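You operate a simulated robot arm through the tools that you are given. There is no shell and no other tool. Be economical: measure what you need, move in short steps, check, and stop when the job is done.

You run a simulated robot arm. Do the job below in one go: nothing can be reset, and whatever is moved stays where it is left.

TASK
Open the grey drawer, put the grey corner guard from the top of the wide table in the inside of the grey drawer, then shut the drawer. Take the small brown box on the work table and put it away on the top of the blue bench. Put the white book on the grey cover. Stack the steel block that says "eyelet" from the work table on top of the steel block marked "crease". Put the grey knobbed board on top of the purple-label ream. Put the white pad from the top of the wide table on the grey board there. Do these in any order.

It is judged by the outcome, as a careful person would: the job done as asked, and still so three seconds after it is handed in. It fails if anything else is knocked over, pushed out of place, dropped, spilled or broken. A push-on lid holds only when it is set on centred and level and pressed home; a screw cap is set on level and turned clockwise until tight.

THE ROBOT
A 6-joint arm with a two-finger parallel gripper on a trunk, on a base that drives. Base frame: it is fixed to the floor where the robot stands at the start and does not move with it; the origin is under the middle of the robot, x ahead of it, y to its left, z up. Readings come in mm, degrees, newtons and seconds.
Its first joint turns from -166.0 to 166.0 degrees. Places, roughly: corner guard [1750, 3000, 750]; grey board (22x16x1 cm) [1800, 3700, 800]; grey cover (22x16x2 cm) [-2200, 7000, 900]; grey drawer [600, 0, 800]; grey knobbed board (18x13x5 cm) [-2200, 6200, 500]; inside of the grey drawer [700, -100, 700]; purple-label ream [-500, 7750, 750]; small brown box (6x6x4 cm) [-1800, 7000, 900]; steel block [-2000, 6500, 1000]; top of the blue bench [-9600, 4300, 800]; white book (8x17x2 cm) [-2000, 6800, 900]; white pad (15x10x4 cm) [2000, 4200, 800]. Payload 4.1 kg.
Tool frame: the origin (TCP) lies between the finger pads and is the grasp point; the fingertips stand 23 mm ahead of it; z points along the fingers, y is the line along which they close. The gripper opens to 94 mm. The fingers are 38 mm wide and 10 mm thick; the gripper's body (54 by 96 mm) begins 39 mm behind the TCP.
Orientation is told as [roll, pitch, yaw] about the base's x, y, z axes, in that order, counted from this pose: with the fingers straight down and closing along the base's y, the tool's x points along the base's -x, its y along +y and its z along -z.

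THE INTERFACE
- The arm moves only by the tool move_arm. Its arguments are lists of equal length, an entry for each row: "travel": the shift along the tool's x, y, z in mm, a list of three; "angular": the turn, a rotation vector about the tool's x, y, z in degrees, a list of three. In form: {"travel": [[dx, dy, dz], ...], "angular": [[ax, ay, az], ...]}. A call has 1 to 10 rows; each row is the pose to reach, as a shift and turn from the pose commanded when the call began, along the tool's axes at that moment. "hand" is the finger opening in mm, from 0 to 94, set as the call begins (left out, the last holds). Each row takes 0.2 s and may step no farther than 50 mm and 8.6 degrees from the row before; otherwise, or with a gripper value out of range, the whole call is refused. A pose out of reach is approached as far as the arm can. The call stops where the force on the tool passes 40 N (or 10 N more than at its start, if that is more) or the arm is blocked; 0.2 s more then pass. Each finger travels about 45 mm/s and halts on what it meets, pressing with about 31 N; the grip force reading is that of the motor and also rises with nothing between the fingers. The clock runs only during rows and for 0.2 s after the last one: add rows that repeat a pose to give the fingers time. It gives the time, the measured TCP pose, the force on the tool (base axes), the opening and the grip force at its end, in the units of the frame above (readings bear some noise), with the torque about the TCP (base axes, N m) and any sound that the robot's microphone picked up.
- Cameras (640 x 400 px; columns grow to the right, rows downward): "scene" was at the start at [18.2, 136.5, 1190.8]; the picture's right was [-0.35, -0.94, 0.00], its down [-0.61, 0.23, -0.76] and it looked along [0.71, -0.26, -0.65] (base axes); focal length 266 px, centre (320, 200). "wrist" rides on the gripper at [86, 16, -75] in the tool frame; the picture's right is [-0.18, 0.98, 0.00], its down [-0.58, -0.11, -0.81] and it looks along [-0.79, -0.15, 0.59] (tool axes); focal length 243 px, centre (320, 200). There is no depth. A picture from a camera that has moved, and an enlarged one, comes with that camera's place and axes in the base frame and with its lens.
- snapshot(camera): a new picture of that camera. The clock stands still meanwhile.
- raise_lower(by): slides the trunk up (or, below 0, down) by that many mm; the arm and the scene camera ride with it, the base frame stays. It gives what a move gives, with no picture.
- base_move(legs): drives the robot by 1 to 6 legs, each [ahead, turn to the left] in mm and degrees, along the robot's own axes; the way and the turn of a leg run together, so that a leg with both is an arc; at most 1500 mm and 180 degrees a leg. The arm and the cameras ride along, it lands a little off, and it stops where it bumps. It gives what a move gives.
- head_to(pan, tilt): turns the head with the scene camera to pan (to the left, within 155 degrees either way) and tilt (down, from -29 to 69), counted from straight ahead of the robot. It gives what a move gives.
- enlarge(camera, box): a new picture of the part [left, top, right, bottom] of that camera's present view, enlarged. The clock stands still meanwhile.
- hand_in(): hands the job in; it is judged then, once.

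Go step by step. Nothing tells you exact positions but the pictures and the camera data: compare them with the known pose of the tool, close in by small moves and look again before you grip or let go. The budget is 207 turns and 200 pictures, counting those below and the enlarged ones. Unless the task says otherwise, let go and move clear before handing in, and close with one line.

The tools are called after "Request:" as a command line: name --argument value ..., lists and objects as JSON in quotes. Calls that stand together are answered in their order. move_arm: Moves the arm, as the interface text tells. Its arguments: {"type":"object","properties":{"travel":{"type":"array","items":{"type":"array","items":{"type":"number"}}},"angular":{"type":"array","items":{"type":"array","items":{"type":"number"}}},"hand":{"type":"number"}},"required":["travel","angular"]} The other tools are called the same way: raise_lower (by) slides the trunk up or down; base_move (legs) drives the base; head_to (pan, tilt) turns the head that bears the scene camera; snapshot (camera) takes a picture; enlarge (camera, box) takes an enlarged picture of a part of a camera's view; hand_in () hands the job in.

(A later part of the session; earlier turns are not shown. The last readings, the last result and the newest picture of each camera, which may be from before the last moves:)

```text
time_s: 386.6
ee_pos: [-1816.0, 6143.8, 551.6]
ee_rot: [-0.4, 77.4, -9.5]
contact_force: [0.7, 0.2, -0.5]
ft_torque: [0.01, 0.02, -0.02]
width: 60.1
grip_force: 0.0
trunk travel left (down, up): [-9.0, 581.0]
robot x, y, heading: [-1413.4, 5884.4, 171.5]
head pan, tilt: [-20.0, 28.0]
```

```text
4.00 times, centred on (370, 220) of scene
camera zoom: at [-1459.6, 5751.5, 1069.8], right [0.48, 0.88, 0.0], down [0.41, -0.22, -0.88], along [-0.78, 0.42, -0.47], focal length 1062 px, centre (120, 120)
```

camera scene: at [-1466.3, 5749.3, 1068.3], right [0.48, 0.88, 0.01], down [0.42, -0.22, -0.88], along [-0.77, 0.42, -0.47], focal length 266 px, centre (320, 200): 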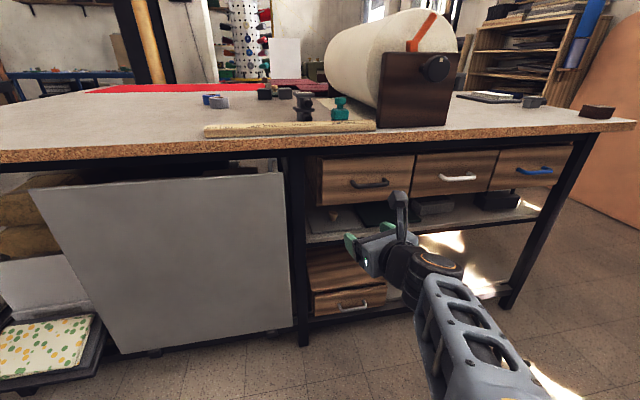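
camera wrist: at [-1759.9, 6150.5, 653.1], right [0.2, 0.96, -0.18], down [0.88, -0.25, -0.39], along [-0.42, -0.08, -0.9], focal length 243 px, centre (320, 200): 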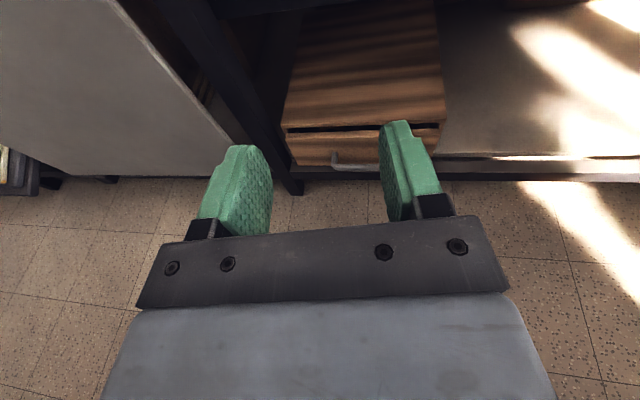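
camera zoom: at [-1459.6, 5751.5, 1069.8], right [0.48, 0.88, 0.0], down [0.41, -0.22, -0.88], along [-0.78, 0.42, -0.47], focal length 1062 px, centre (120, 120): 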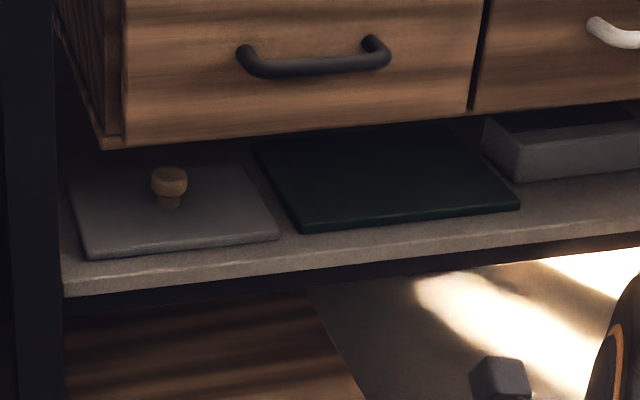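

Knob at about (-2196, 6202); driving straight ahead lines up with it. I drive in partway and look.

Request:
base_move --legs '[[235, 0]]'

Request:
snapshot --camera "wrist"

Request:
head_to --pan -25 --tilt 35

Request:
snapshot --camera "scene"

```text
time_s: 388.4
ee_pos: [-2048.7, 6177.6, 552.5]
ee_rot: [-0.4, 77.4, -9.5]
contact_force: [0.0, 0.1, -0.4]
ft_torque: [0.01, -0.01, 0.0]
width: 59.8
grip_force: 0.0
trunk travel left (down, up): [-9.0, 581.0]
robot x, y, heading: [-1644.6, 5919.4, 171.6]
head pan, tilt: [-20.0, 28.0]
```

```text
63 pictures are left
camera wrist: at [-1992.6, 6184.7, 653.4], right [0.19, 0.96, -0.18], down [0.89, -0.25, -0.39], along [-0.42, -0.08, -0.9], focal length 243 px, centre (320, 200)
```

wrist: 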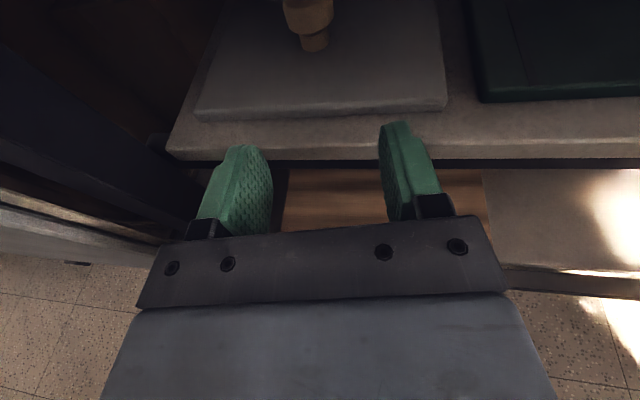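

```text
time_s: 389.1
ee_pos: [-2048.5, 6177.8, 552.5]
ee_rot: [-0.4, 77.4, -9.5]
contact_force: [0.3, -0.2, -0.3]
ft_torque: [0.01, -0.06, 0.02]
width: 60.0
grip_force: 0.0
trunk travel left (down, up): [-9.0, 581.0]
robot x, y, heading: [-1647.1, 5914.7, 171.4]
head pan, tilt: [-25.0, 35.0]
```

```text
62 pictures are left
camera scene: at [-1685.1, 5791.2, 1058.9], right [0.55, 0.83, 0.0], down [0.48, -0.32, -0.82], along [-0.68, 0.45, -0.57], focal length 266 px, centre (320, 200)
```

scene: 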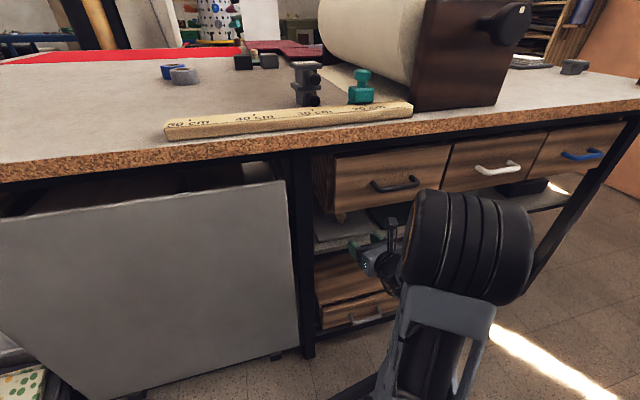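

Request:
base_move --legs '[[50, 0]]'

Request:
move_arm --travel '[[4, -1, 20], [8, -1, 40], [12, -2, 60], [16, -2, 80], [18, -3, 92], [18, -3, 92]]' --angular '[[0, 0, 0], [0, 0, 0], [0, 0, 0], [0, 0, 0], [0, 0, 0], [0, 0, 0]]'

Request:
snapshot --camera "wrist"

```text
time_s: 390.0
ee_pos: [-2097.9, 6184.6, 552.1]
ee_rot: [-0.5, 77.4, -9.5]
contact_force: [4.7, 0.0, 0.1]
ft_torque: [0.05, 0.45, -0.05]
width: 60.3
grip_force: 0.1
trunk travel left (down, up): [-9.0, 581.0]
robot x, y, heading: [-1694.4, 5924.3, 171.5]
head pan, tilt: [-25.0, 35.0]
```

```text
time_s: 390.3
ee_pos: [-2097.7, 6183.6, 551.9]
ee_rot: [-1.4, 77.6, -10.7]
contact_force: [19.3, -8.2, 1.1]
ft_torque: [0.96, 2.06, -0.46]
width: 59.9
grip_force: 0.0
trunk travel left (down, up): [-9.0, 581.0]
robot x, y, heading: [-1695.1, 5924.1, 171.4]
head pan, tilt: [-25.0, 35.0]
stopped in row 1: the force on the tool passed its limit (the readings are from after the stop); the commanded pose is now the measured one
```

```text
61 pictures are left
camera wrist: at [-2042.9, 6192.2, 652.7], right [0.2, 0.96, -0.18], down [0.88, -0.26, -0.39], along [-0.43, -0.08, -0.9], focal length 243 px, centre (320, 200)
```

wrist: 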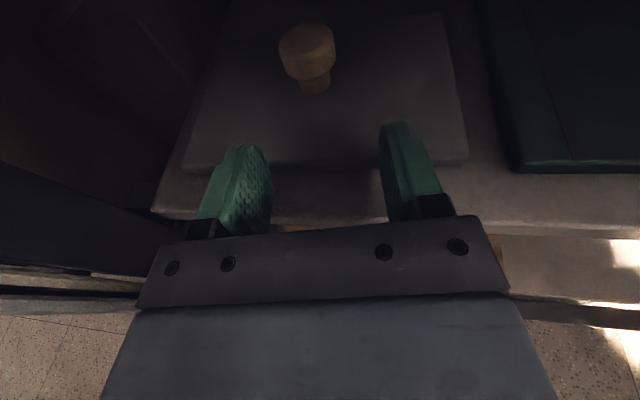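

The camera on the wrist touched the drawer front. I back off, make the tool fully level and try again a little lower.

Request:
base_move --legs '[[-70, 0]]'

Request:
move_arm --travel '[[0, 0, 0], [-2, 0, 0], [-2, 0, 0]]' --angular '[[0, 6, 0], [0, 12.4, 1], [0, 12.4, 1]]'

Request:
enlarge --camera "scene" --box '[300, 180, 428, 280]'

```text
time_s: 391.3
ee_pos: [-2031.2, 6174.0, 551.6]
ee_rot: [-1.5, 77.5, -10.6]
contact_force: [0.1, 0.2, 0.7]
ft_torque: [-0.03, -0.03, -0.02]
width: 60.3
grip_force: 0.1
trunk travel left (down, up): [-9.0, 581.0]
robot x, y, heading: [-1623.7, 5914.2, 171.6]
head pan, tilt: [-25.0, 35.0]
```

```text
time_s: 392.1
ee_pos: [-2030.9, 6173.3, 548.8]
ee_rot: [-87.8, 88.7, -97.2]
contact_force: [0.1, 0.1, 0.1]
ft_torque: [0.02, 0.01, -0.01]
width: 60.0
grip_force: 0.0
trunk travel left (down, up): [-9.0, 581.0]
robot x, y, heading: [-1622.7, 5913.9, 171.4]
head pan, tilt: [-25.0, 35.0]
```

```text
4.00 times, centred on (364, 230) of scene
camera zoom: at [-1664.1, 5788.1, 1058.8], right [0.55, 0.83, 0.0], down [0.48, -0.32, -0.82], along [-0.68, 0.45, -0.57], focal length 1062 px, centre (144, 80)
```

zoom: 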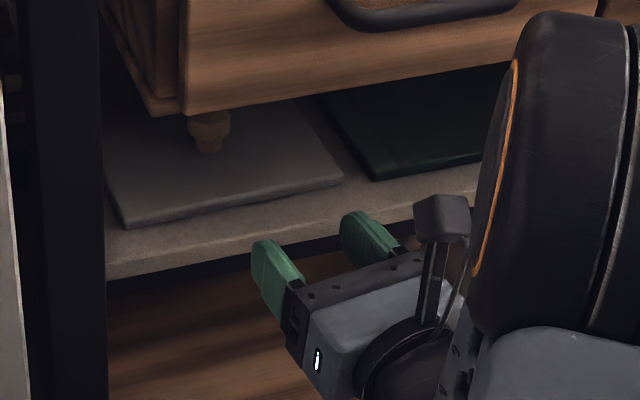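

Request:
base_move --legs '[[60, 0]]'

Request:
move_arm --travel '[[0, 0, 15], [0, 0, 30], [0, 0, 45], [0, 0, 60], [0, 0, 75], [0, 0, 90], [0, 0, 100], [0, 0, 100]]' --angular '[[0, 0, 0], [0, 0, 0], [0, 0, 0], [0, 0, 0], [0, 0, 0], [0, 0, 0], [0, 0, 0], [0, 0, 0]]'

Request:
snapshot --camera "wrist"

```text
time_s: 393.1
ee_pos: [-2089.7, 6182.2, 548.5]
ee_rot: [-85.1, 88.7, -94.5]
contact_force: [0.1, 0.7, 0.2]
ft_torque: [-0.01, 0.0, 0.0]
width: 59.8
grip_force: 0.1
trunk travel left (down, up): [-9.0, 581.0]
robot x, y, heading: [-1685.5, 5922.8, 171.6]
head pan, tilt: [-25.0, 35.0]
```

```text
time_s: 394.1
ee_pos: [-2135.6, 6191.3, 548.4]
ee_rot: [-77.3, 88.5, -87.1]
contact_force: [16.6, -8.5, 10.3]
ft_torque: [-0.16, -1.0, -0.45]
width: 60.0
grip_force: 0.0
trunk travel left (down, up): [-9.0, 581.0]
robot x, y, heading: [-1684.0, 5920.3, 171.3]
head pan, tilt: [-25.0, 35.0]
stopped in row 4: the force on the tool passed its limit (the readings are from after the stop); the commanded pose is now the measured one
```

```text
59 pictures are left
camera wrist: at [-2060.2, 6195.3, 635.3], right [0.17, 0.96, -0.21], down [0.78, -0.26, -0.57], along [-0.61, -0.07, -0.79], focal length 243 px, centre (320, 200)
```

wrist: 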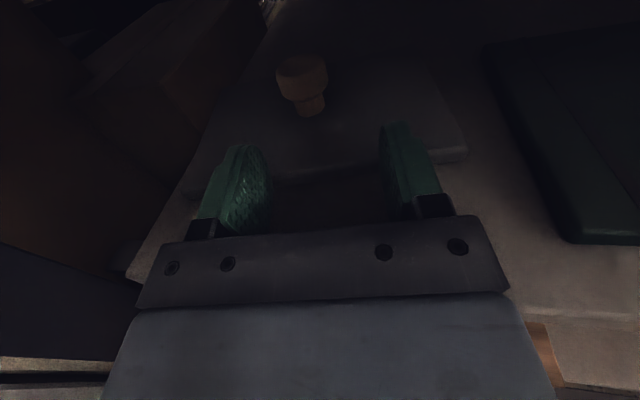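

The fingers pushed the board's front edge back about 40 mm; its top is higher than I took (about 531, shelf 521). I back off, rise to 561, shift 10 mm south and enter again above the board.

Request:
move_arm --travel '[[0, 0, -20], [0, 0, -40], [6, -5, -55], [12.5, -10, -55], [12.5, -10, -55]]' --angular '[[0, 0, 0], [0, 0, 0], [0, 0, 0], [0, 1, 0], [0, 1, 0]]'

Request:
enlarge --camera "wrist" --box '[160, 0, 500, 212]'

Request:
enlarge --camera "scene" --box '[300, 180, 428, 280]'

```text
time_s: 395.2
ee_pos: [-2085.2, 6170.5, 561.8]
ee_rot: [-108.5, 88.4, -118.3]
contact_force: [0.9, -0.5, 0.0]
ft_torque: [-0.02, -0.02, -0.04]
width: 59.9
grip_force: 0.0
trunk travel left (down, up): [-9.0, 581.0]
robot x, y, heading: [-1686.1, 5922.9, 171.3]
head pan, tilt: [-25.0, 35.0]
```

```text
1.88 times, centred on (330, 106) of wrist
camera zoom: at [-2007.1, 6175.8, 646.6], right [0.16, 0.96, -0.21], down [0.77, -0.26, -0.59], along [-0.62, -0.07, -0.78], focal length 457 px, centre (301, 377)
```

zoom: 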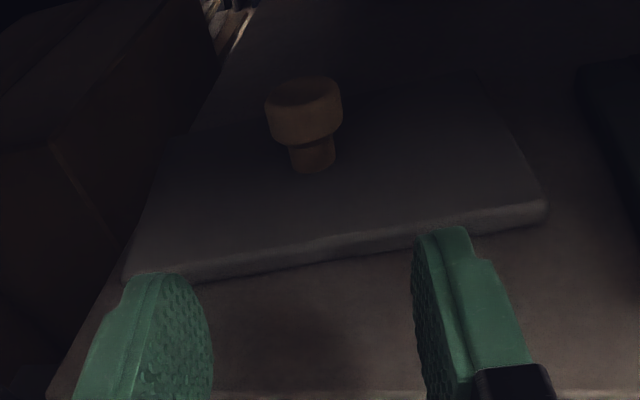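

```text
4.00 times, centred on (364, 230) of scene
camera zoom: at [-1724.0, 5797.1, 1058.8], right [0.55, 0.83, 0.0], down [0.48, -0.32, -0.82], along [-0.68, 0.45, -0.57], focal length 1062 px, centre (144, 80)
```

zoom: 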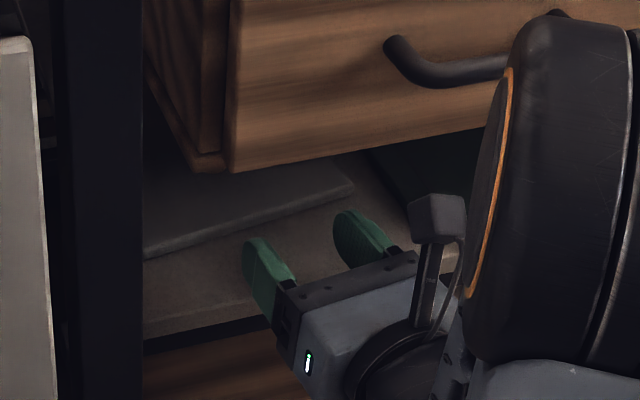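

Request:
move_arm --travel '[[0, 0, 15], [0, 0, 30], [0, 0, 45], [0, 0, 60], [0, 0, 75], [0, 0, 90], [0, 0, 100], [0, 0, 110], [0, 0, 120], [0, 0, 125]]' --angular '[[0, 0, 0], [0, 0, 0], [0, 0, 0], [0, 0, 0], [0, 0, 0], [0, 0, 0], [0, 0, 0], [0, 0, 0], [0, 0, 0], [0, 0, 0]]'

Request:
enlarge --camera "wrist" --box '[160, 0, 500, 212]'

```text
time_s: 396.1
ee_pos: [-2128.5, 6178.5, 560.4]
ee_rot: [-110.9, 88.3, -120.6]
contact_force: [11.7, -4.4, -3.3]
ft_torque: [0.57, 1.5, -0.39]
width: 60.1
grip_force: 0.1
trunk travel left (down, up): [-9.0, 581.0]
robot x, y, heading: [-1684.4, 5918.7, 171.4]
head pan, tilt: [-25.0, 35.0]
stopped in row 4: the force on the tool passed its limit (the readings are from after the stop); the commanded pose is now the measured one
```

```text
1.88 times, centred on (330, 106) of wrist
camera zoom: at [-2052.5, 6183.1, 646.6], right [0.16, 0.96, -0.21], down [0.77, -0.26, -0.59], along [-0.62, -0.07, -0.78], focal length 457 px, centre (301, 377)
```

zoom: 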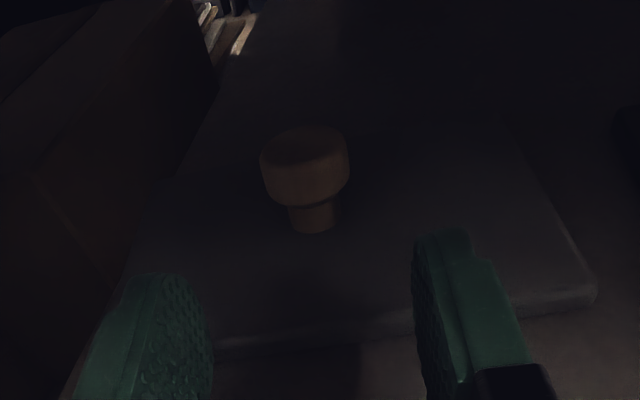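

Request:
move_arm --travel '[[0, 0, -10], [-7, -2, -10], [-7, -2, 5], [-7, -2, 20], [-7, -2, 35], [-7, -2, 48], [-7, -2, 56], [-7, -2, 63], [-7, -2, 63]]' --angular '[[0, 0, 0], [0, 0.8, 0], [0, 1.5, 0], [0, 1.5, 0], [0, 1.5, 0], [0, 1.5, 0], [0, 1.5, 0], [0, 1.5, 0], [0, 1.5, 0]]'

Request:
enlarge --camera "wrist" --box '[160, 0, 500, 212]'

```text
time_s: 397.1
ee_pos: [-2138.4, 6178.3, 550.8]
ee_rot: [-130.8, 87.4, -141.0]
contact_force: [15.5, -7.0, 8.5]
ft_torque: [-0.23, -1.21, -0.38]
width: 60.2
grip_force: 0.0
trunk travel left (down, up): [-9.0, 581.0]
robot x, y, heading: [-1684.4, 5922.3, 171.2]
head pan, tilt: [-25.0, 35.0]
stopped in row 4: the force on the tool passed its limit (the readings are from after the stop); the commanded pose is now the measured one
```

```text
1.88 times, centred on (330, 106) of wrist
camera zoom: at [-2059.7, 6182.1, 635.9], right [0.17, 0.96, -0.22], down [0.75, -0.27, -0.6], along [-0.64, -0.06, -0.77], focal length 457 px, centre (301, 377)
```

zoom: 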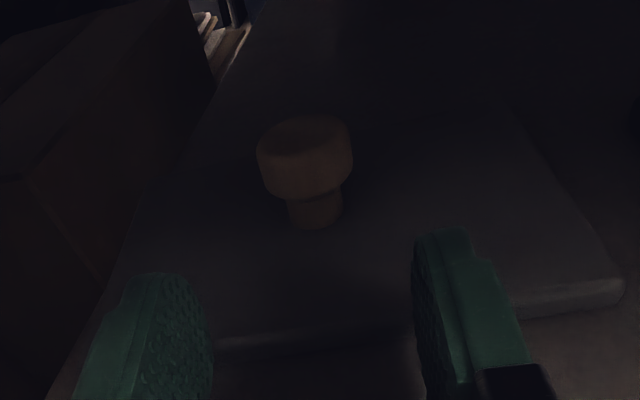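

Request:
move_arm --travel '[[0, 0, -12], [5, 0, -12], [5, 0, 0], [5, 0, 12], [5, 0, 25], [5, 0, 38], [5, 0, 48], [5, 0, 55], [5, 0, 55]]' --angular '[[0, 0, 0], [0, -2.7, 0], [0, -2.7, 0], [0, -2.7, 0], [0, -2.7, 0], [0, -2.7, 0], [0, -2.7, 0], [0, -2.7, 0], [0, -2.7, 0]]'

Request:
enlarge --camera "wrist" --box '[160, 0, 500, 212]'

```text
time_s: 397.9
ee_pos: [-2129.8, 6177.4, 555.1]
ee_rot: [-65.1, 87.7, -75.4]
contact_force: [13.4, -4.9, -2.8]
ft_torque: [0.6, 1.65, -0.45]
width: 59.7
grip_force: 0.2
trunk travel left (down, up): [-9.0, 581.0]
robot x, y, heading: [-1685.1, 5921.5, 171.4]
head pan, tilt: [-25.0, 35.0]
stopped in row 3: the force on the tool passed its limit (the readings are from after the stop); the commanded pose is now the measured one
```

```text
1.88 times, centred on (330, 106) of wrist
camera zoom: at [-2055.0, 6182.1, 642.8], right [0.18, 0.96, -0.22], down [0.78, -0.27, -0.56], along [-0.6, -0.07, -0.8], focal length 457 px, centre (301, 377)
```

zoom: 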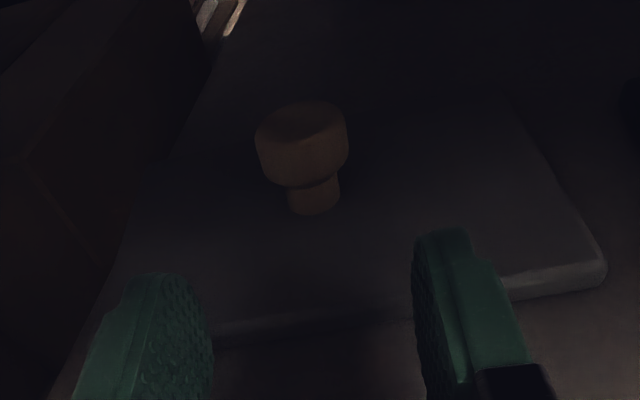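

The passage is too low for the wrist camera on top. I back out and roll the tool 90° (camera to the side, fingers closing vertically) to pinch the knob's head and draw the board forward first.

Request:
move_arm --travel '[[0, 0, -15], [0, 0, -40], [0, 0, -70], [0, 0, -100], [0, 0, -100]]' --angular '[[0, 0, 0], [0, 0, 0], [0, 0, 0], [0, 0, 0], [0, 0, 0]]'

Request:
move_arm --travel '[[0, 0, 0], [0, 0, 0], [0, 0, 0], [0, 0, 0], [0, 0, 0], [0, 0, 0], [0, 0, 0], [0, 0, 0], [0, 0, 0], [0, 0, 0]]' --angular '[[0, 0, 8.5], [0, 0, 17], [0, 0, 25.5], [0, 0, 34], [0, 0, 42.5], [0, 0, 51], [0, 0, 59.5], [0, 0, 68], [0, 0, 76.5], [0, 0, 85]]' --hand 32

Request:
snapshot --camera "wrist"

```text
time_s: 399.1
ee_pos: [-2046.0, 6183.6, 556.6]
ee_rot: [-65.1, 87.8, -75.2]
contact_force: [-0.3, 0.1, 0.3]
ft_torque: [-0.01, 0.04, -0.03]
width: 60.0
grip_force: 0.1
out of reach, approached as far as the arm can: row 3, 4, 5
trunk travel left (down, up): [-9.0, 581.0]
robot x, y, heading: [-1683.8, 5923.2, 171.2]
head pan, tilt: [-25.0, 35.0]
```

```text
time_s: 401.2
ee_pos: [-2046.5, 6183.3, 553.5]
ee_rot: [-89.1, 2.8, -100.1]
contact_force: [0.9, 0.1, -0.2]
ft_torque: [0.0, 0.03, 0.02]
width: 32.2
grip_force: 0.1
trunk travel left (down, up): [-9.0, 581.0]
robot x, y, heading: [-1682.3, 5923.2, 171.3]
head pan, tilt: [-25.0, 35.0]
```

```text
53 pictures are left
camera wrist: at [-1957.7, 6254.8, 544.3], right [-0.01, -0.14, -0.99], down [0.69, -0.72, 0.09], along [-0.72, -0.68, 0.1], focal length 243 px, centre (320, 200)
```

wrist: 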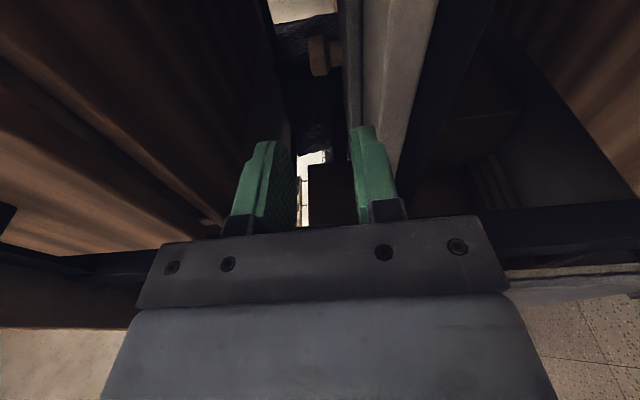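

Side view shows the knob head at z≈546–566 above the board (531). I will lay the closed fingers, tilted 12° down, over the knob from above and draw the board forward. First the pose outside.

Request:
move_arm --travel '[[-6, -8, 0], [-12, -16, 0], [-23, -31, 0], [-23, -31, 0]]' --angular '[[-5, 0, 2], [-11, 0, 4], [-11, 0, 4], [-11, 0, 4]]' --hand 0

Request:
move_arm --travel '[[0, -4, 20], [0, -8, 39], [0, -12, 58], [0, -16, 78], [0, -20, 95], [0, -24, 112], [0, -27, 126], [0, -27, 126]]' --angular '[[0, 0, 0], [0, 0, 0], [0, 0, 0], [0, 0, 0], [0, 0, 0], [0, 0, 0], [0, 0, 0], [0, 0, 0]]'

Request:
snapshot --camera "wrist"

```text
time_s: 402.2
ee_pos: [-2058.6, 6169.8, 585.7]
ee_rot: [-78.1, -1.0, -100.5]
contact_force: [0.6, -0.1, 0.6]
ft_torque: [-0.01, -0.04, 0.01]
width: 0.0
grip_force: 31.4
out of reach, approached as far as the arm can: row 1, 2, 3, 4
trunk travel left (down, up): [-9.0, 581.0]
robot x, y, heading: [-1686.3, 5925.6, 171.1]
head pan, tilt: [-25.0, 35.0]
```

```text
time_s: 404.1
ee_pos: [-2185.2, 6190.6, 584.4]
ee_rot: [-78.1, -1.0, -100.6]
contact_force: [-0.2, 0.4, 0.1]
ft_torque: [0.01, 0.02, -0.01]
width: 0.2
grip_force: 31.3
trunk travel left (down, up): [-9.0, 581.0]
robot x, y, heading: [-1684.5, 5921.0, 171.1]
head pan, tilt: [-25.0, 35.0]
```

```text
52 pictures are left
camera wrist: at [-2094.4, 6262.3, 583.3], right [0.16, -0.23, -0.96], down [0.65, -0.71, 0.28], along [-0.74, -0.67, 0.04], focal length 243 px, centre (320, 200)
```

wrist: 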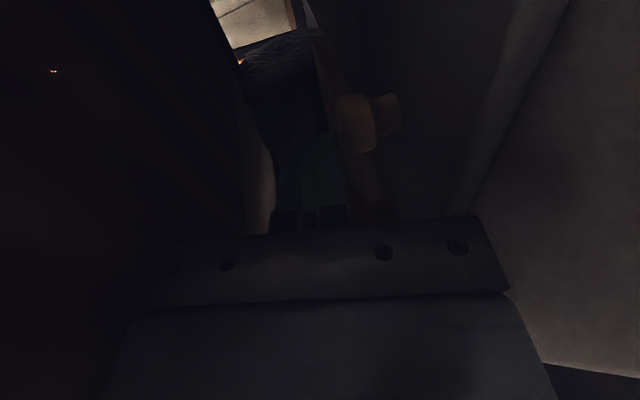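

Request:
move_arm --travel '[[0, -1.2, 15], [0, -2.3, 30], [0, -2.3, 44], [0, 1.6, 45], [0, 4.5, 46], [0, 6.5, 46.5]]' --angular '[[0, 0, 0], [0, 0, 0], [0, 0, 0], [0, 0, 0], [0, 0, 0], [0, 0, 0]]'

Request:
snapshot --camera "wrist"

```text
time_s: 405.4
ee_pos: [-2227.7, 6200.3, 576.9]
ee_rot: [-78.8, -0.8, -100.6]
contact_force: [7.0, 0.1, 32.4]
ft_torque: [0.13, -0.11, -0.01]
width: 0.0
grip_force: 30.3
trunk travel left (down, up): [-9.0, 581.0]
robot x, y, heading: [-1681.4, 5921.0, 171.2]
head pan, tilt: [-25.0, 35.0]
```

```text
51 pictures are left
camera wrist: at [-2136.3, 6270.3, 574.1], right [0.15, -0.23, -0.96], down [0.65, -0.71, 0.27], along [-0.74, -0.67, 0.04], focal length 243 px, centre (320, 200)
```

wrist: 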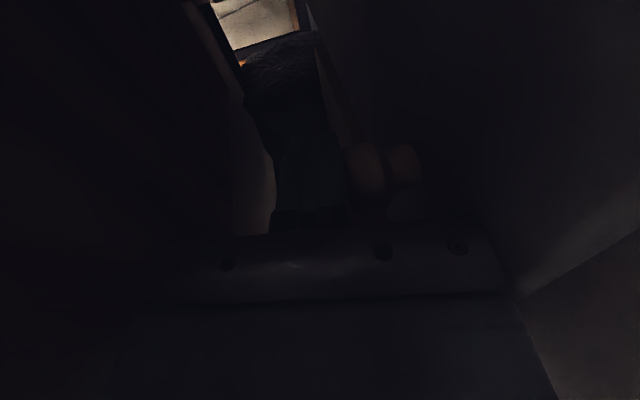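

Request:
move_arm --travel '[[0, -1, -3], [0, 0.5, -12], [0, 2, -21], [0, 4, -30], [0, 6, -39], [0, 8, -48], [0, 10, -57], [0, 12, -66], [0, 14, -75], [0, 16, -84]]' --angular '[[0, 0, 0], [0, 0, 0], [0, 0, 0], [0, 0, 0], [0, 0, 0], [0, 0, 0], [0, 0, 0], [0, 0, 0], [0, 0, 0], [0, 0, 0]]'

Request:
snapshot --camera "wrist"

```text
time_s: 407.6
ee_pos: [-2143.9, 6185.3, 575.1]
ee_rot: [-78.8, -0.7, -100.5]
contact_force: [-15.0, 2.5, 35.3]
ft_torque: [0.12, 0.24, -0.04]
width: 0.0
grip_force: 31.2
trunk travel left (down, up): [-9.0, 581.0]
robot x, y, heading: [-1686.8, 5921.9, 171.4]
head pan, tilt: [-25.0, 35.0]
```

```text
50 pictures are left
camera wrist: at [-2053.9, 6255.7, 574.3], right [0.15, -0.23, -0.96], down [0.65, -0.71, 0.27], along [-0.74, -0.67, 0.04], focal length 243 px, centre (320, 200)
```

wrist: 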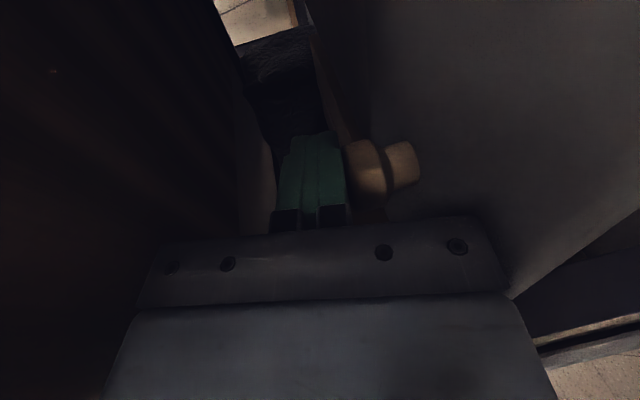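

The board follows. I drag 16 mm more, then lift off and look.

Request:
move_arm --travel '[[0, 1, -5], [0, 2, -10], [0, 3.4, -16], [0, -6, -16], [0, -14, -16], [0, -22, -40], [0, -30, -80], [0, -30, -110], [0, -30, -120]]' --angular '[[0, 0, 0], [0, 0, 0], [0, 0, 0], [0, 0, 0], [0, 0, 0], [0, 0, 0], [0, 0, 0], [0, 0, 0], [0, 0, 0]]'

Request:
enlarge --camera "scene" --box '[300, 180, 428, 280]'

Request:
snapshot --camera "wrist"

```text
time_s: 409.6
ee_pos: [-2037.4, 6170.1, 628.0]
ee_rot: [-78.0, -1.0, -100.5]
contact_force: [-0.2, -0.1, -0.4]
ft_torque: [-0.04, 0.01, -0.02]
width: 0.1
grip_force: 31.3
out of reach, approached as far as the arm can: row 9
trunk travel left (down, up): [-9.0, 581.0]
robot x, y, heading: [-1684.7, 5921.6, 171.3]
head pan, tilt: [-25.0, 35.0]
```

```text
4.00 times, centred on (364, 230) of scene
camera zoom: at [-1723.8, 5797.1, 1058.8], right [0.56, 0.83, 0.0], down [0.48, -0.32, -0.82], along [-0.68, 0.46, -0.57], focal length 1062 px, centre (144, 80)
```

zoom: 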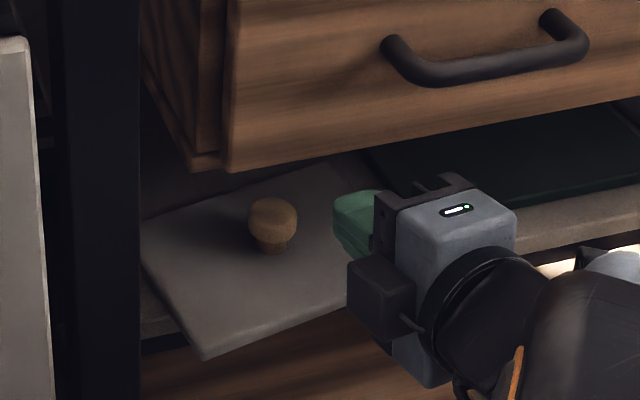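

```text
48 pictures are left
camera wrist: at [-1946.3, 6240.3, 626.4], right [0.16, -0.23, -0.96], down [0.65, -0.71, 0.28], along [-0.74, -0.67, 0.04], focal length 243 px, centre (320, 200)
```

wrist: 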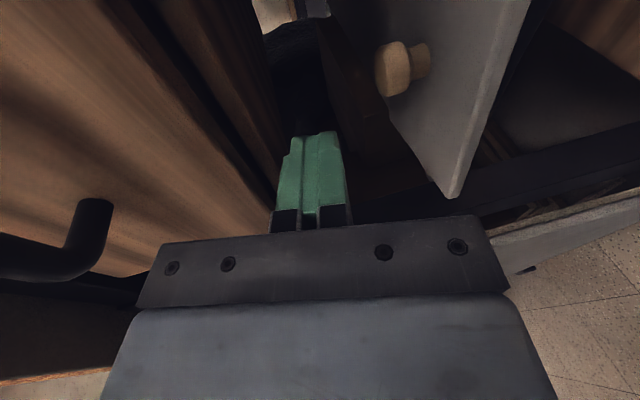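

The board now overhangs the shelf edge with the knob at about (-2130, 6183). I back off, roll the tool so the camera is on top and the fingers close sideways, and level it.

Request:
base_move --legs '[[-80, 0]]'

Request:
move_arm --travel '[[0, 0, 0], [0, 0, 0], [0, 0, 0], [0, 0, 0], [0, 0, 0], [0, 0, 0], [0, 0, 0], [0, 0, 0], [0, 0, 0], [0, 0, 0]]' --angular '[[0, 0, -8.6], [0, 0, -17.2], [0, 0, -25.8], [0, 0, -34.4], [0, 0, -43], [0, 0, -51.6], [0, 0, -60.2], [0, 0, -68.8], [0, 0, -77.4], [0, 0, -86]]' --hand 60

Request:
move_arm --travel '[[-20, 0, 0], [-45, 0, 0], [-68, 0, 14], [-68, 0, 14]]' --angular '[[0, 6, -2], [0, 12, -3], [0, 12, -3], [0, 12, -3]]'

Request:
snapshot --camera "wrist"

Request:
enlarge --camera "scene" --box '[290, 180, 418, 280]'

```text
time_s: 410.7
ee_pos: [-1958.4, 6156.7, 627.8]
ee_rot: [-78.1, -1.0, -100.5]
contact_force: [-0.2, -0.7, -0.8]
ft_torque: [0.01, -0.01, 0.02]
width: 0.0
grip_force: 31.2
trunk travel left (down, up): [-9.0, 581.0]
robot x, y, heading: [-1603.2, 5910.4, 171.3]
head pan, tilt: [-25.0, 35.0]
```

```text
time_s: 412.9
ee_pos: [-1958.5, 6158.2, 627.9]
ee_rot: [-21.8, 77.1, -32.5]
contact_force: [0.2, -0.3, -0.2]
ft_torque: [-0.01, 0.02, 0.01]
width: 60.1
grip_force: 0.0
trunk travel left (down, up): [-9.0, 581.0]
robot x, y, heading: [-1606.4, 5912.4, 171.3]
head pan, tilt: [-25.0, 35.0]
```

```text
time_s: 413.9
ee_pos: [-1969.4, 6171.7, 556.4]
ee_rot: [-90.3, 88.1, -101.2]
contact_force: [-0.1, -0.3, 0.5]
ft_torque: [-0.02, -0.02, 0.01]
width: 60.1
grip_force: 0.1
out of reach, approached as far as the arm can: row 1, 2, 3, 4
trunk travel left (down, up): [-9.0, 581.0]
robot x, y, heading: [-1604.1, 5909.5, 171.3]
head pan, tilt: [-25.0, 35.0]
```

```text
47 pictures are left
camera wrist: at [-1893.3, 6175.4, 643.3], right [0.19, 0.96, -0.22], down [0.77, -0.28, -0.58], along [-0.61, -0.06, -0.79], focal length 243 px, centre (320, 200)
```

wrist: 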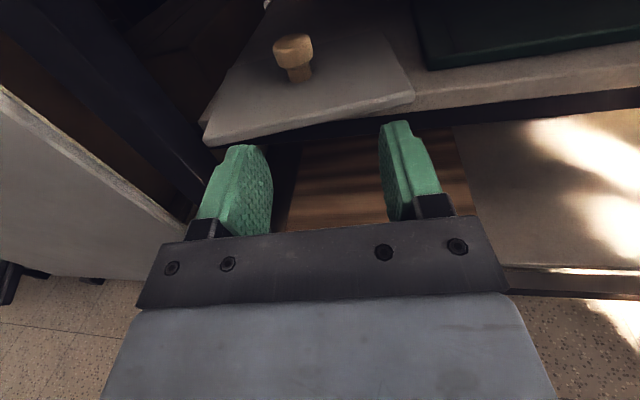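

```text
4.00 times, centred on (354, 230) of scene
camera zoom: at [-1644.8, 5785.0, 1058.8], right [0.56, 0.83, 0.0], down [0.48, -0.32, -0.82], along [-0.68, 0.45, -0.57], focal length 1062 px, centre (184, 80)
```

zoom: 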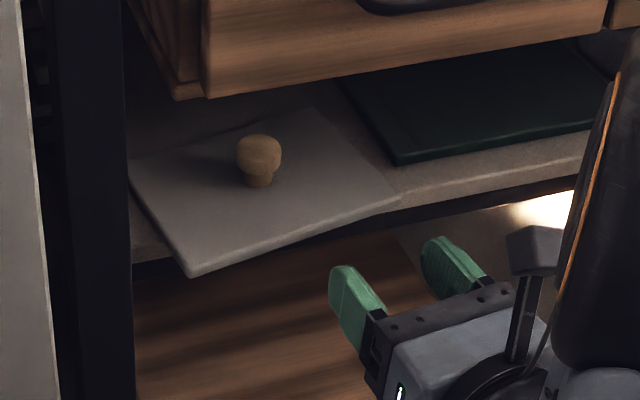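

Request:
base_move --legs '[[60, 0]]'

Request:
move_arm --travel '[[3, -12, 0], [5, -25, 5], [5, -25, 25], [5, -25, 45], [5, -25, 60], [5, -25, 60]]' --angular '[[0, 0, 0], [0, 0, 0], [0, 0, 0], [0, 0, 0], [0, 0, 0], [0, 0, 0]]'

Request:
snapshot --camera "wrist"

```text
time_s: 414.9
ee_pos: [-2030.0, 6180.1, 556.9]
ee_rot: [-89.3, 88.1, -100.3]
contact_force: [1.0, 0.7, 0.1]
ft_torque: [0.02, 0.01, 0.02]
width: 59.9
grip_force: 0.0
trunk travel left (down, up): [-9.0, 581.0]
robot x, y, heading: [-1667.2, 5919.7, 171.1]
head pan, tilt: [-25.0, 35.0]
```

```text
time_s: 416.3
ee_pos: [-2092.3, 6166.6, 562.9]
ee_rot: [-88.7, 87.9, -99.8]
contact_force: [0.8, -0.1, -0.4]
ft_torque: [0.02, -0.01, -0.02]
width: 60.1
grip_force: 0.1
out of reach, approached as far as the arm can: row 1, 2
trunk travel left (down, up): [-9.0, 581.0]
robot x, y, heading: [-1664.0, 5918.3, 171.4]
head pan, tilt: [-25.0, 35.0]
```

```text
45 pictures are left
camera wrist: at [-2015.5, 6171.0, 649.5], right [0.19, 0.96, -0.22], down [0.77, -0.28, -0.58], along [-0.61, -0.06, -0.79], focal length 243 px, centre (320, 200)
```

wrist: 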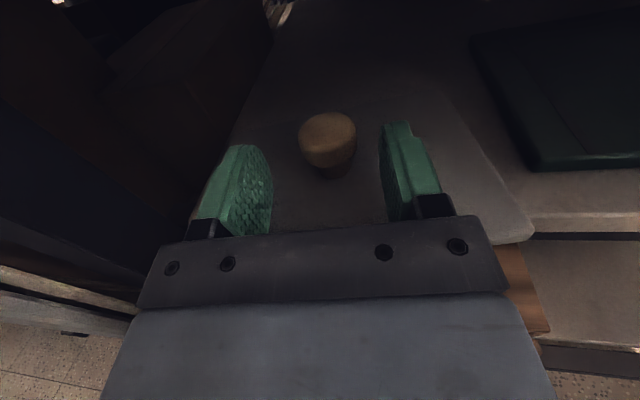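

Request:
move_arm --travel '[[0, 2, 8], [0, 4, 16], [0, 4, 24], [0, 4, 24]]' --angular '[[0, 0, 0], [0, 0, 0], [0, 0, 0], [0, 0, 0]]'

Request:
move_arm --travel '[[0, 0, 0], [0, 0, 0], [0, 0, 0]]' --angular '[[0, 0, 0], [0, 0, 0], [0, 0, 0]]' --hand 5

Request:
snapshot --camera "wrist"

```text
time_s: 417.3
ee_pos: [-2115.0, 6175.8, 562.7]
ee_rot: [-90.1, 88.3, -101.0]
contact_force: [0.3, -0.4, 0.1]
ft_torque: [-0.01, -0.04, 0.01]
width: 60.1
grip_force: 0.0
trunk travel left (down, up): [-9.0, 581.0]
robot x, y, heading: [-1663.5, 5922.5, 171.0]
head pan, tilt: [-25.0, 35.0]
```

```text
time_s: 418.1
ee_pos: [-2115.6, 6177.8, 563.0]
ee_rot: [-89.7, 88.1, -100.6]
contact_force: [-0.7, 0.0, 0.0]
ft_torque: [-0.05, 0.01, -0.01]
width: 32.4
grip_force: 31.7
trunk travel left (down, up): [-9.0, 581.0]
robot x, y, heading: [-1660.9, 5921.3, 171.1]
head pan, tilt: [-25.0, 35.0]
```

```text
44 pictures are left
camera wrist: at [-2038.9, 6180.1, 649.4], right [0.19, 0.96, -0.22], down [0.77, -0.28, -0.58], along [-0.61, -0.06, -0.79], focal length 243 px, centre (320, 200)
```

wrist: 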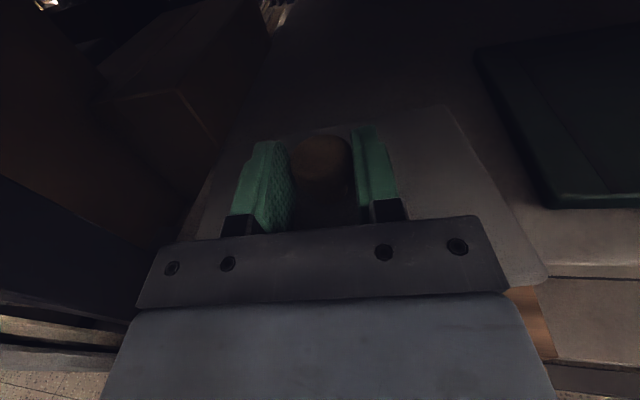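

The knob is gripped (32 mm). I lift 12 mm and draw it straight out.

Request:
move_arm --travel '[[5, 0, 0], [12, 0, 0], [12, 0, -15], [12, 0, -35], [12, 0, -55], [12, 0, -75]]' --angular '[[0, 0, 0], [0, 0, 0], [0, 0, 0], [0, 0, 0], [0, 0, 0], [0, 0, 0]]'

Request:
base_move --legs '[[-230, 0]]'

Request:
snapshot --camera "wrist"

Request:
head_to --pan -15 --tilt 35

Request:
snapshot --camera "scene"

```text
time_s: 419.5
ee_pos: [-2047.8, 6169.7, 574.5]
ee_rot: [-88.6, 88.1, -99.7]
contact_force: [0.5, -0.1, -2.6]
ft_torque: [-0.02, -0.02, -0.03]
width: 32.7
grip_force: 30.6
out of reach, approached as far as the arm can: row 6
trunk travel left (down, up): [-9.0, 581.0]
robot x, y, heading: [-1661.8, 5919.4, 171.2]
head pan, tilt: [-25.0, 35.0]
```

```text
time_s: 421.2
ee_pos: [-1812.4, 6136.4, 574.7]
ee_rot: [-89.4, 88.1, -100.5]
contact_force: [0.4, -0.6, -1.6]
ft_torque: [-0.02, -0.03, 0.02]
width: 32.9
grip_force: 31.0
trunk travel left (down, up): [-9.0, 581.0]
robot x, y, heading: [-1427.9, 5881.4, 170.8]
head pan, tilt: [-25.0, 35.0]
```

```text
43 pictures are left
camera wrist: at [-1736.2, 6138.5, 660.8], right [0.19, 0.96, -0.22], down [0.77, -0.28, -0.58], along [-0.61, -0.06, -0.79], focal length 243 px, centre (320, 200)
```

wrist: 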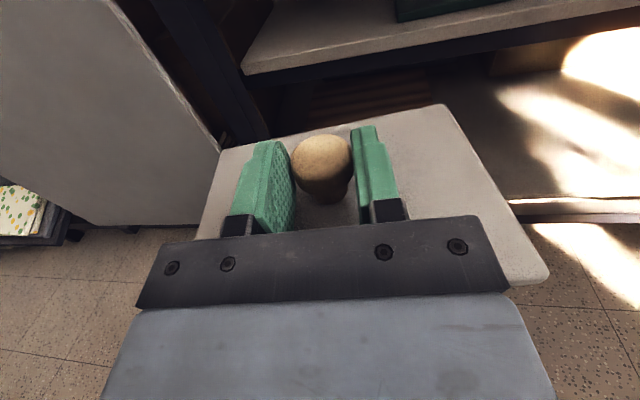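

```text
time_s: 422.0
ee_pos: [-1812.2, 6134.1, 574.3]
ee_rot: [-88.7, 88.0, -99.9]
contact_force: [0.3, -0.2, -1.3]
ft_torque: [0.0, -0.06, 0.0]
width: 33.0
grip_force: 31.4
trunk travel left (down, up): [-9.0, 581.0]
robot x, y, heading: [-1425.4, 5882.1, 170.9]
head pan, tilt: [-15.0, 35.0]
```

```text
42 pictures are left
camera scene: at [-1478.9, 5744.4, 1058.8], right [0.41, 0.91, 0.0], down [0.52, -0.23, -0.82], along [-0.75, 0.33, -0.57], focal length 266 px, centre (320, 200)
```

scene: 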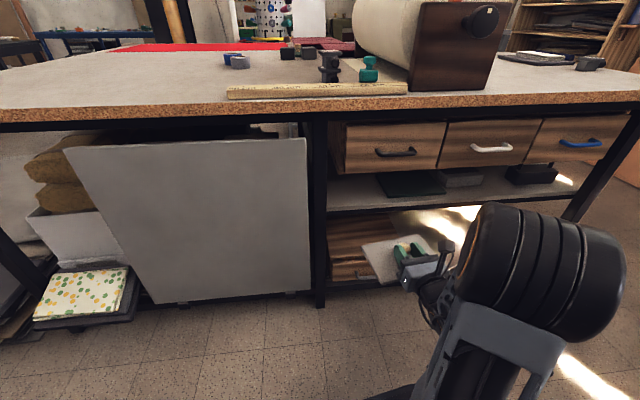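

The board is held level. I raise it and drive toward the reams by the wall.

Request:
raise_lower --by 260

Request:
base_move --legs '[[0, -110.5], [1100, 0], [0, 13]]'

Request:
head_to --pan -5 --tilt 35

Request:
snapshot --camera "scene"

```text
time_s: 424.6
ee_pos: [-1812.9, 6134.9, 833.1]
ee_rot: [-89.0, 88.1, -100.3]
contact_force: [0.4, 0.2, -1.2]
ft_torque: [0.0, -0.05, 0.02]
width: 32.7
grip_force: 31.1
trunk travel left (down, up): [-269.0, 321.0]
robot x, y, heading: [-1426.3, 5880.3, 170.9]
head pan, tilt: [-15.0, 35.0]
```

```text
time_s: 435.6
ee_pos: [-607.6, 7192.3, 835.5]
ee_rot: [-88.9, 88.0, 163.3]
contact_force: [-0.3, 0.7, -2.6]
ft_torque: [0.0, 0.01, -0.01]
width: 32.9
grip_force: 30.5
trunk travel left (down, up): [-269.0, 321.0]
robot x, y, heading: [-904.7, 6839.0, 74.6]
head pan, tilt: [-15.0, 35.0]
```

```text
time_s: 436.4
ee_pos: [-607.5, 7191.6, 835.0]
ee_rot: [-88.5, 88.1, 163.8]
contact_force: [-1.2, -0.6, -1.6]
ft_torque: [-0.04, 0.02, 0.0]
width: 33.0
grip_force: 30.5
trunk travel left (down, up): [-269.0, 321.0]
robot x, y, heading: [-901.4, 6841.5, 74.0]
head pan, tilt: [-5.0, 35.0]
```

```text
41 pictures are left
camera scene: at [-1048.7, 6909.3, 1318.8], right [0.94, -0.35, 0.0], down [-0.2, -0.54, -0.82], along [0.29, 0.77, -0.57], focal length 266 px, centre (320, 200)
```

scene: 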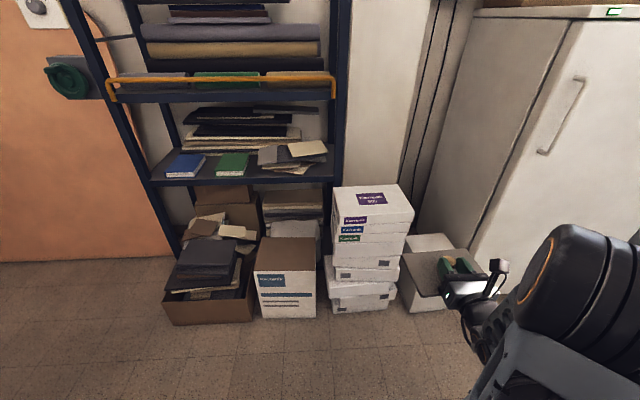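

The purple-label ream tops the stack at about (-482, 7756), top z≈620–650. I drive closer and re-measure.

Request:
base_move --legs '[[400, 0]]'

Request:
head_to --pan -20 --tilt 50

Request:
snapshot --camera "scene"

Request:
snapshot --camera "wrist"

```text
time_s: 438.9
ee_pos: [-499.0, 7579.4, 834.4]
ee_rot: [-89.0, 88.0, 163.3]
contact_force: [-0.6, 0.5, -2.5]
ft_torque: [-0.04, 0.03, 0.01]
width: 32.9
grip_force: 30.8
trunk travel left (down, up): [-269.0, 321.0]
robot x, y, heading: [-793.0, 7226.4, 74.1]
head pan, tilt: [-5.0, 35.0]
```

```text
time_s: 439.6
ee_pos: [-499.8, 7578.5, 834.3]
ee_rot: [-88.4, 88.0, 163.8]
contact_force: [-0.1, -0.1, -1.5]
ft_torque: [-0.01, 0.04, 0.01]
width: 32.8
grip_force: 31.1
trunk travel left (down, up): [-269.0, 321.0]
robot x, y, heading: [-791.4, 7223.7, 74.2]
head pan, tilt: [-20.0, 50.0]
```

```text
40 pictures are left
camera scene: at [-926.3, 7277.4, 1297.2], right [0.81, -0.58, 0.0], down [-0.45, -0.62, -0.64], along [0.37, 0.52, -0.77], focal length 266 px, centre (320, 200)
```

scene: 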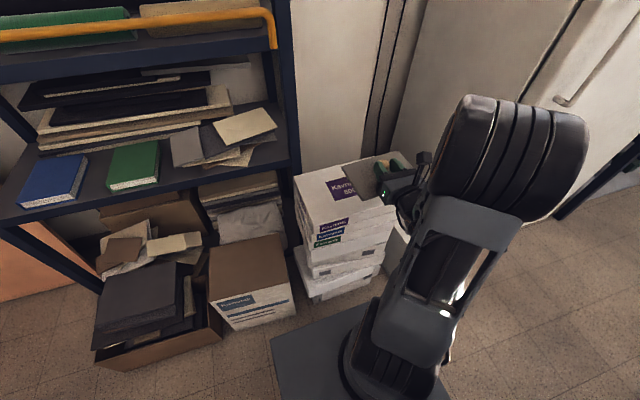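

```text
39 pictures are left
camera wrist: at [-503.7, 7501.7, 920.7], right [0.93, -0.3, -0.22], down [-0.37, -0.73, -0.58], along [0.01, 0.62, -0.79], focal length 243 px, centre (320, 200)
```

wrist: 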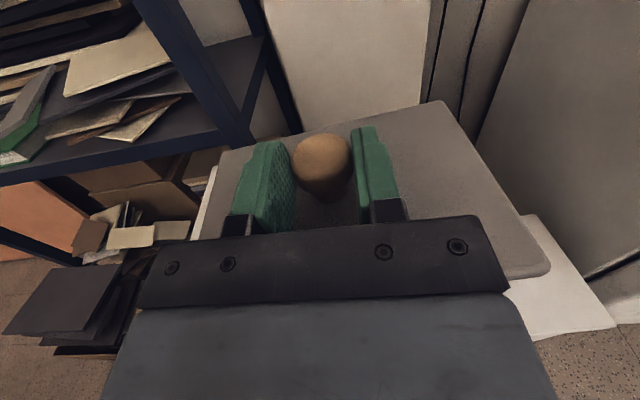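

The ream top is at z≈607, centre (-504, 7725). I drive and shift over it, then lower by the trunk.

Request:
base_move --legs '[[70, 0]]'

Request:
move_arm --travel '[[0, -16, 8], [0, -32, 15], [0, -47, 22], [0, -47, 22]]' --angular '[[0, 0, 0], [0, 0, 0], [0, 0, 0], [0, 0, 0]]'

Request:
raise_lower --by -140

Request:
snapshot --camera "wrist"

Request:
snapshot --camera "scene"

```text
time_s: 440.6
ee_pos: [-480.3, 7646.6, 834.2]
ee_rot: [-88.8, 87.9, 163.4]
contact_force: [-0.3, -0.1, -1.6]
ft_torque: [-0.02, 0.0, 0.0]
width: 32.7
grip_force: 31.0
trunk travel left (down, up): [-269.0, 321.0]
robot x, y, heading: [-775.5, 7295.3, 74.4]
head pan, tilt: [-20.0, 50.0]
```

```text
time_s: 441.6
ee_pos: [-510.0, 7689.5, 836.3]
ee_rot: [-88.2, 88.0, 164.2]
contact_force: [-0.4, -0.2, -2.0]
ft_torque: [-0.03, 0.0, -0.01]
width: 32.6
grip_force: 30.7
out of reach, approached as far as the arm can: row 1, 2, 3, 4
trunk travel left (down, up): [-269.0, 321.0]
robot x, y, heading: [-774.2, 7293.9, 74.4]
head pan, tilt: [-20.0, 50.0]
```

```text
time_s: 442.8
ee_pos: [-511.2, 7689.6, 733.2]
ee_rot: [-119.8, 88.1, 132.6]
contact_force: [-4.7, -5.7, 15.0]
ft_torque: [-1.75, 0.42, -0.32]
width: 32.6
grip_force: 31.0
trunk travel left (down, up): [-163.0, 427.0]
robot x, y, heading: [-772.5, 7299.8, 74.3]
head pan, tilt: [-20.0, 50.0]
stopped: the force on the tool passed its limit (the readings are from after the stop); the commanded pose is now the measured one
```

```text
38 pictures are left
camera wrist: at [-515.9, 7610.6, 819.9], right [0.93, -0.29, -0.21], down [-0.36, -0.72, -0.59], along [0.02, 0.63, -0.78], focal length 243 px, centre (320, 200)
```

wrist: 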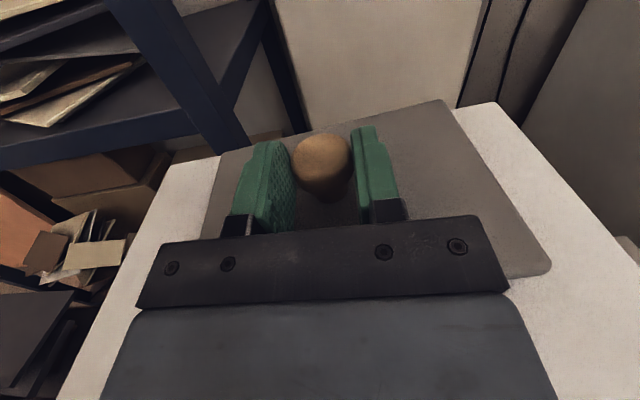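

```text
37 pictures are left
camera scene: at [-908.3, 7343.6, 1190.6], right [0.81, -0.58, 0.0], down [-0.45, -0.62, -0.64], along [0.37, 0.52, -0.77], focal length 266 px, centre (320, 200)
```

scene: 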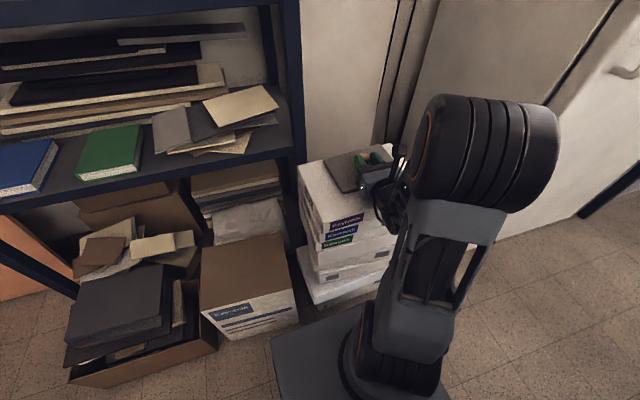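

The gripper's rear touched the ream's front part: its top is really at z≈688, centre (-527, 7683). I raise, move back 30 mm and 14 mm left, then lower gently.

Request:
raise_lower --by 20

Request:
move_arm --travel '[[0, -5, -10], [0, -10, -20], [0, -14, -30], [0, -14, -30]]' --angular '[[0, 0, 0], [0, 0, 0], [0, 0, 0], [0, 0, 0]]'

Request:
move_arm --travel '[[-5, 0, 0], [-10, 0, 0], [-13, 0, 0], [-16, 0, 0], [-19, 0, 0], [-22, 0, 0], [-25, 0, 0], [-28, 0, 0]]' --angular '[[0, 0, 0], [0, 0, 0], [0, 0, 0], [0, 0, 0], [0, 0, 0], [0, 0, 0], [0, 0, 0], [0, 0, 0]]'

Request:
snapshot --camera "wrist"

```text
time_s: 443.5
ee_pos: [-509.8, 7690.7, 754.2]
ee_rot: [-111.2, 88.1, 141.1]
contact_force: [0.9, -0.2, -2.0]
ft_torque: [-0.02, 0.01, 0.03]
width: 32.8
grip_force: 31.0
trunk travel left (down, up): [-183.0, 407.0]
robot x, y, heading: [-774.0, 7295.5, 74.6]
head pan, tilt: [-20.0, 50.0]
```

```text
time_s: 444.5
ee_pos: [-508.0, 7688.9, 753.7]
ee_rot: [-112.1, 88.1, 140.3]
contact_force: [0.2, 0.1, -2.4]
ft_torque: [-0.03, -0.03, -0.02]
width: 32.7
grip_force: 31.1
out of reach, approached as far as the arm can: row 1, 2, 3, 4
trunk travel left (down, up): [-183.0, 407.0]
robot x, y, heading: [-774.2, 7294.5, 74.3]
head pan, tilt: [-20.0, 50.0]
```

```text
time_s: 446.1
ee_pos: [-511.7, 7689.6, 735.5]
ee_rot: [-145.6, 87.9, 106.8]
contact_force: [-7.9, -9.5, 23.9]
ft_torque: [-2.62, 0.66, -0.54]
width: 32.6
grip_force: 30.7
trunk travel left (down, up): [-183.0, 407.0]
robot x, y, heading: [-773.2, 7295.2, 74.2]
head pan, tilt: [-20.0, 50.0]
stopped in row 8: the force on the tool passed its limit (the readings are from after the stop); the commanded pose is now the measured one
```

```text
36 pictures are left
camera wrist: at [-517.5, 7609.2, 820.0], right [0.94, -0.29, -0.2], down [-0.35, -0.72, -0.6], along [0.03, 0.64, -0.77], focal length 243 px, centre (320, 200)
```

wrist: 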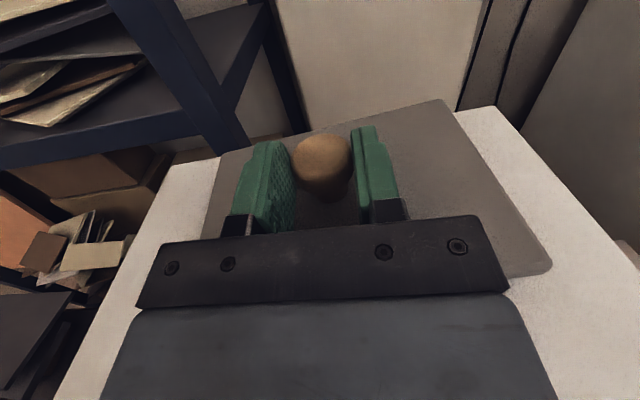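

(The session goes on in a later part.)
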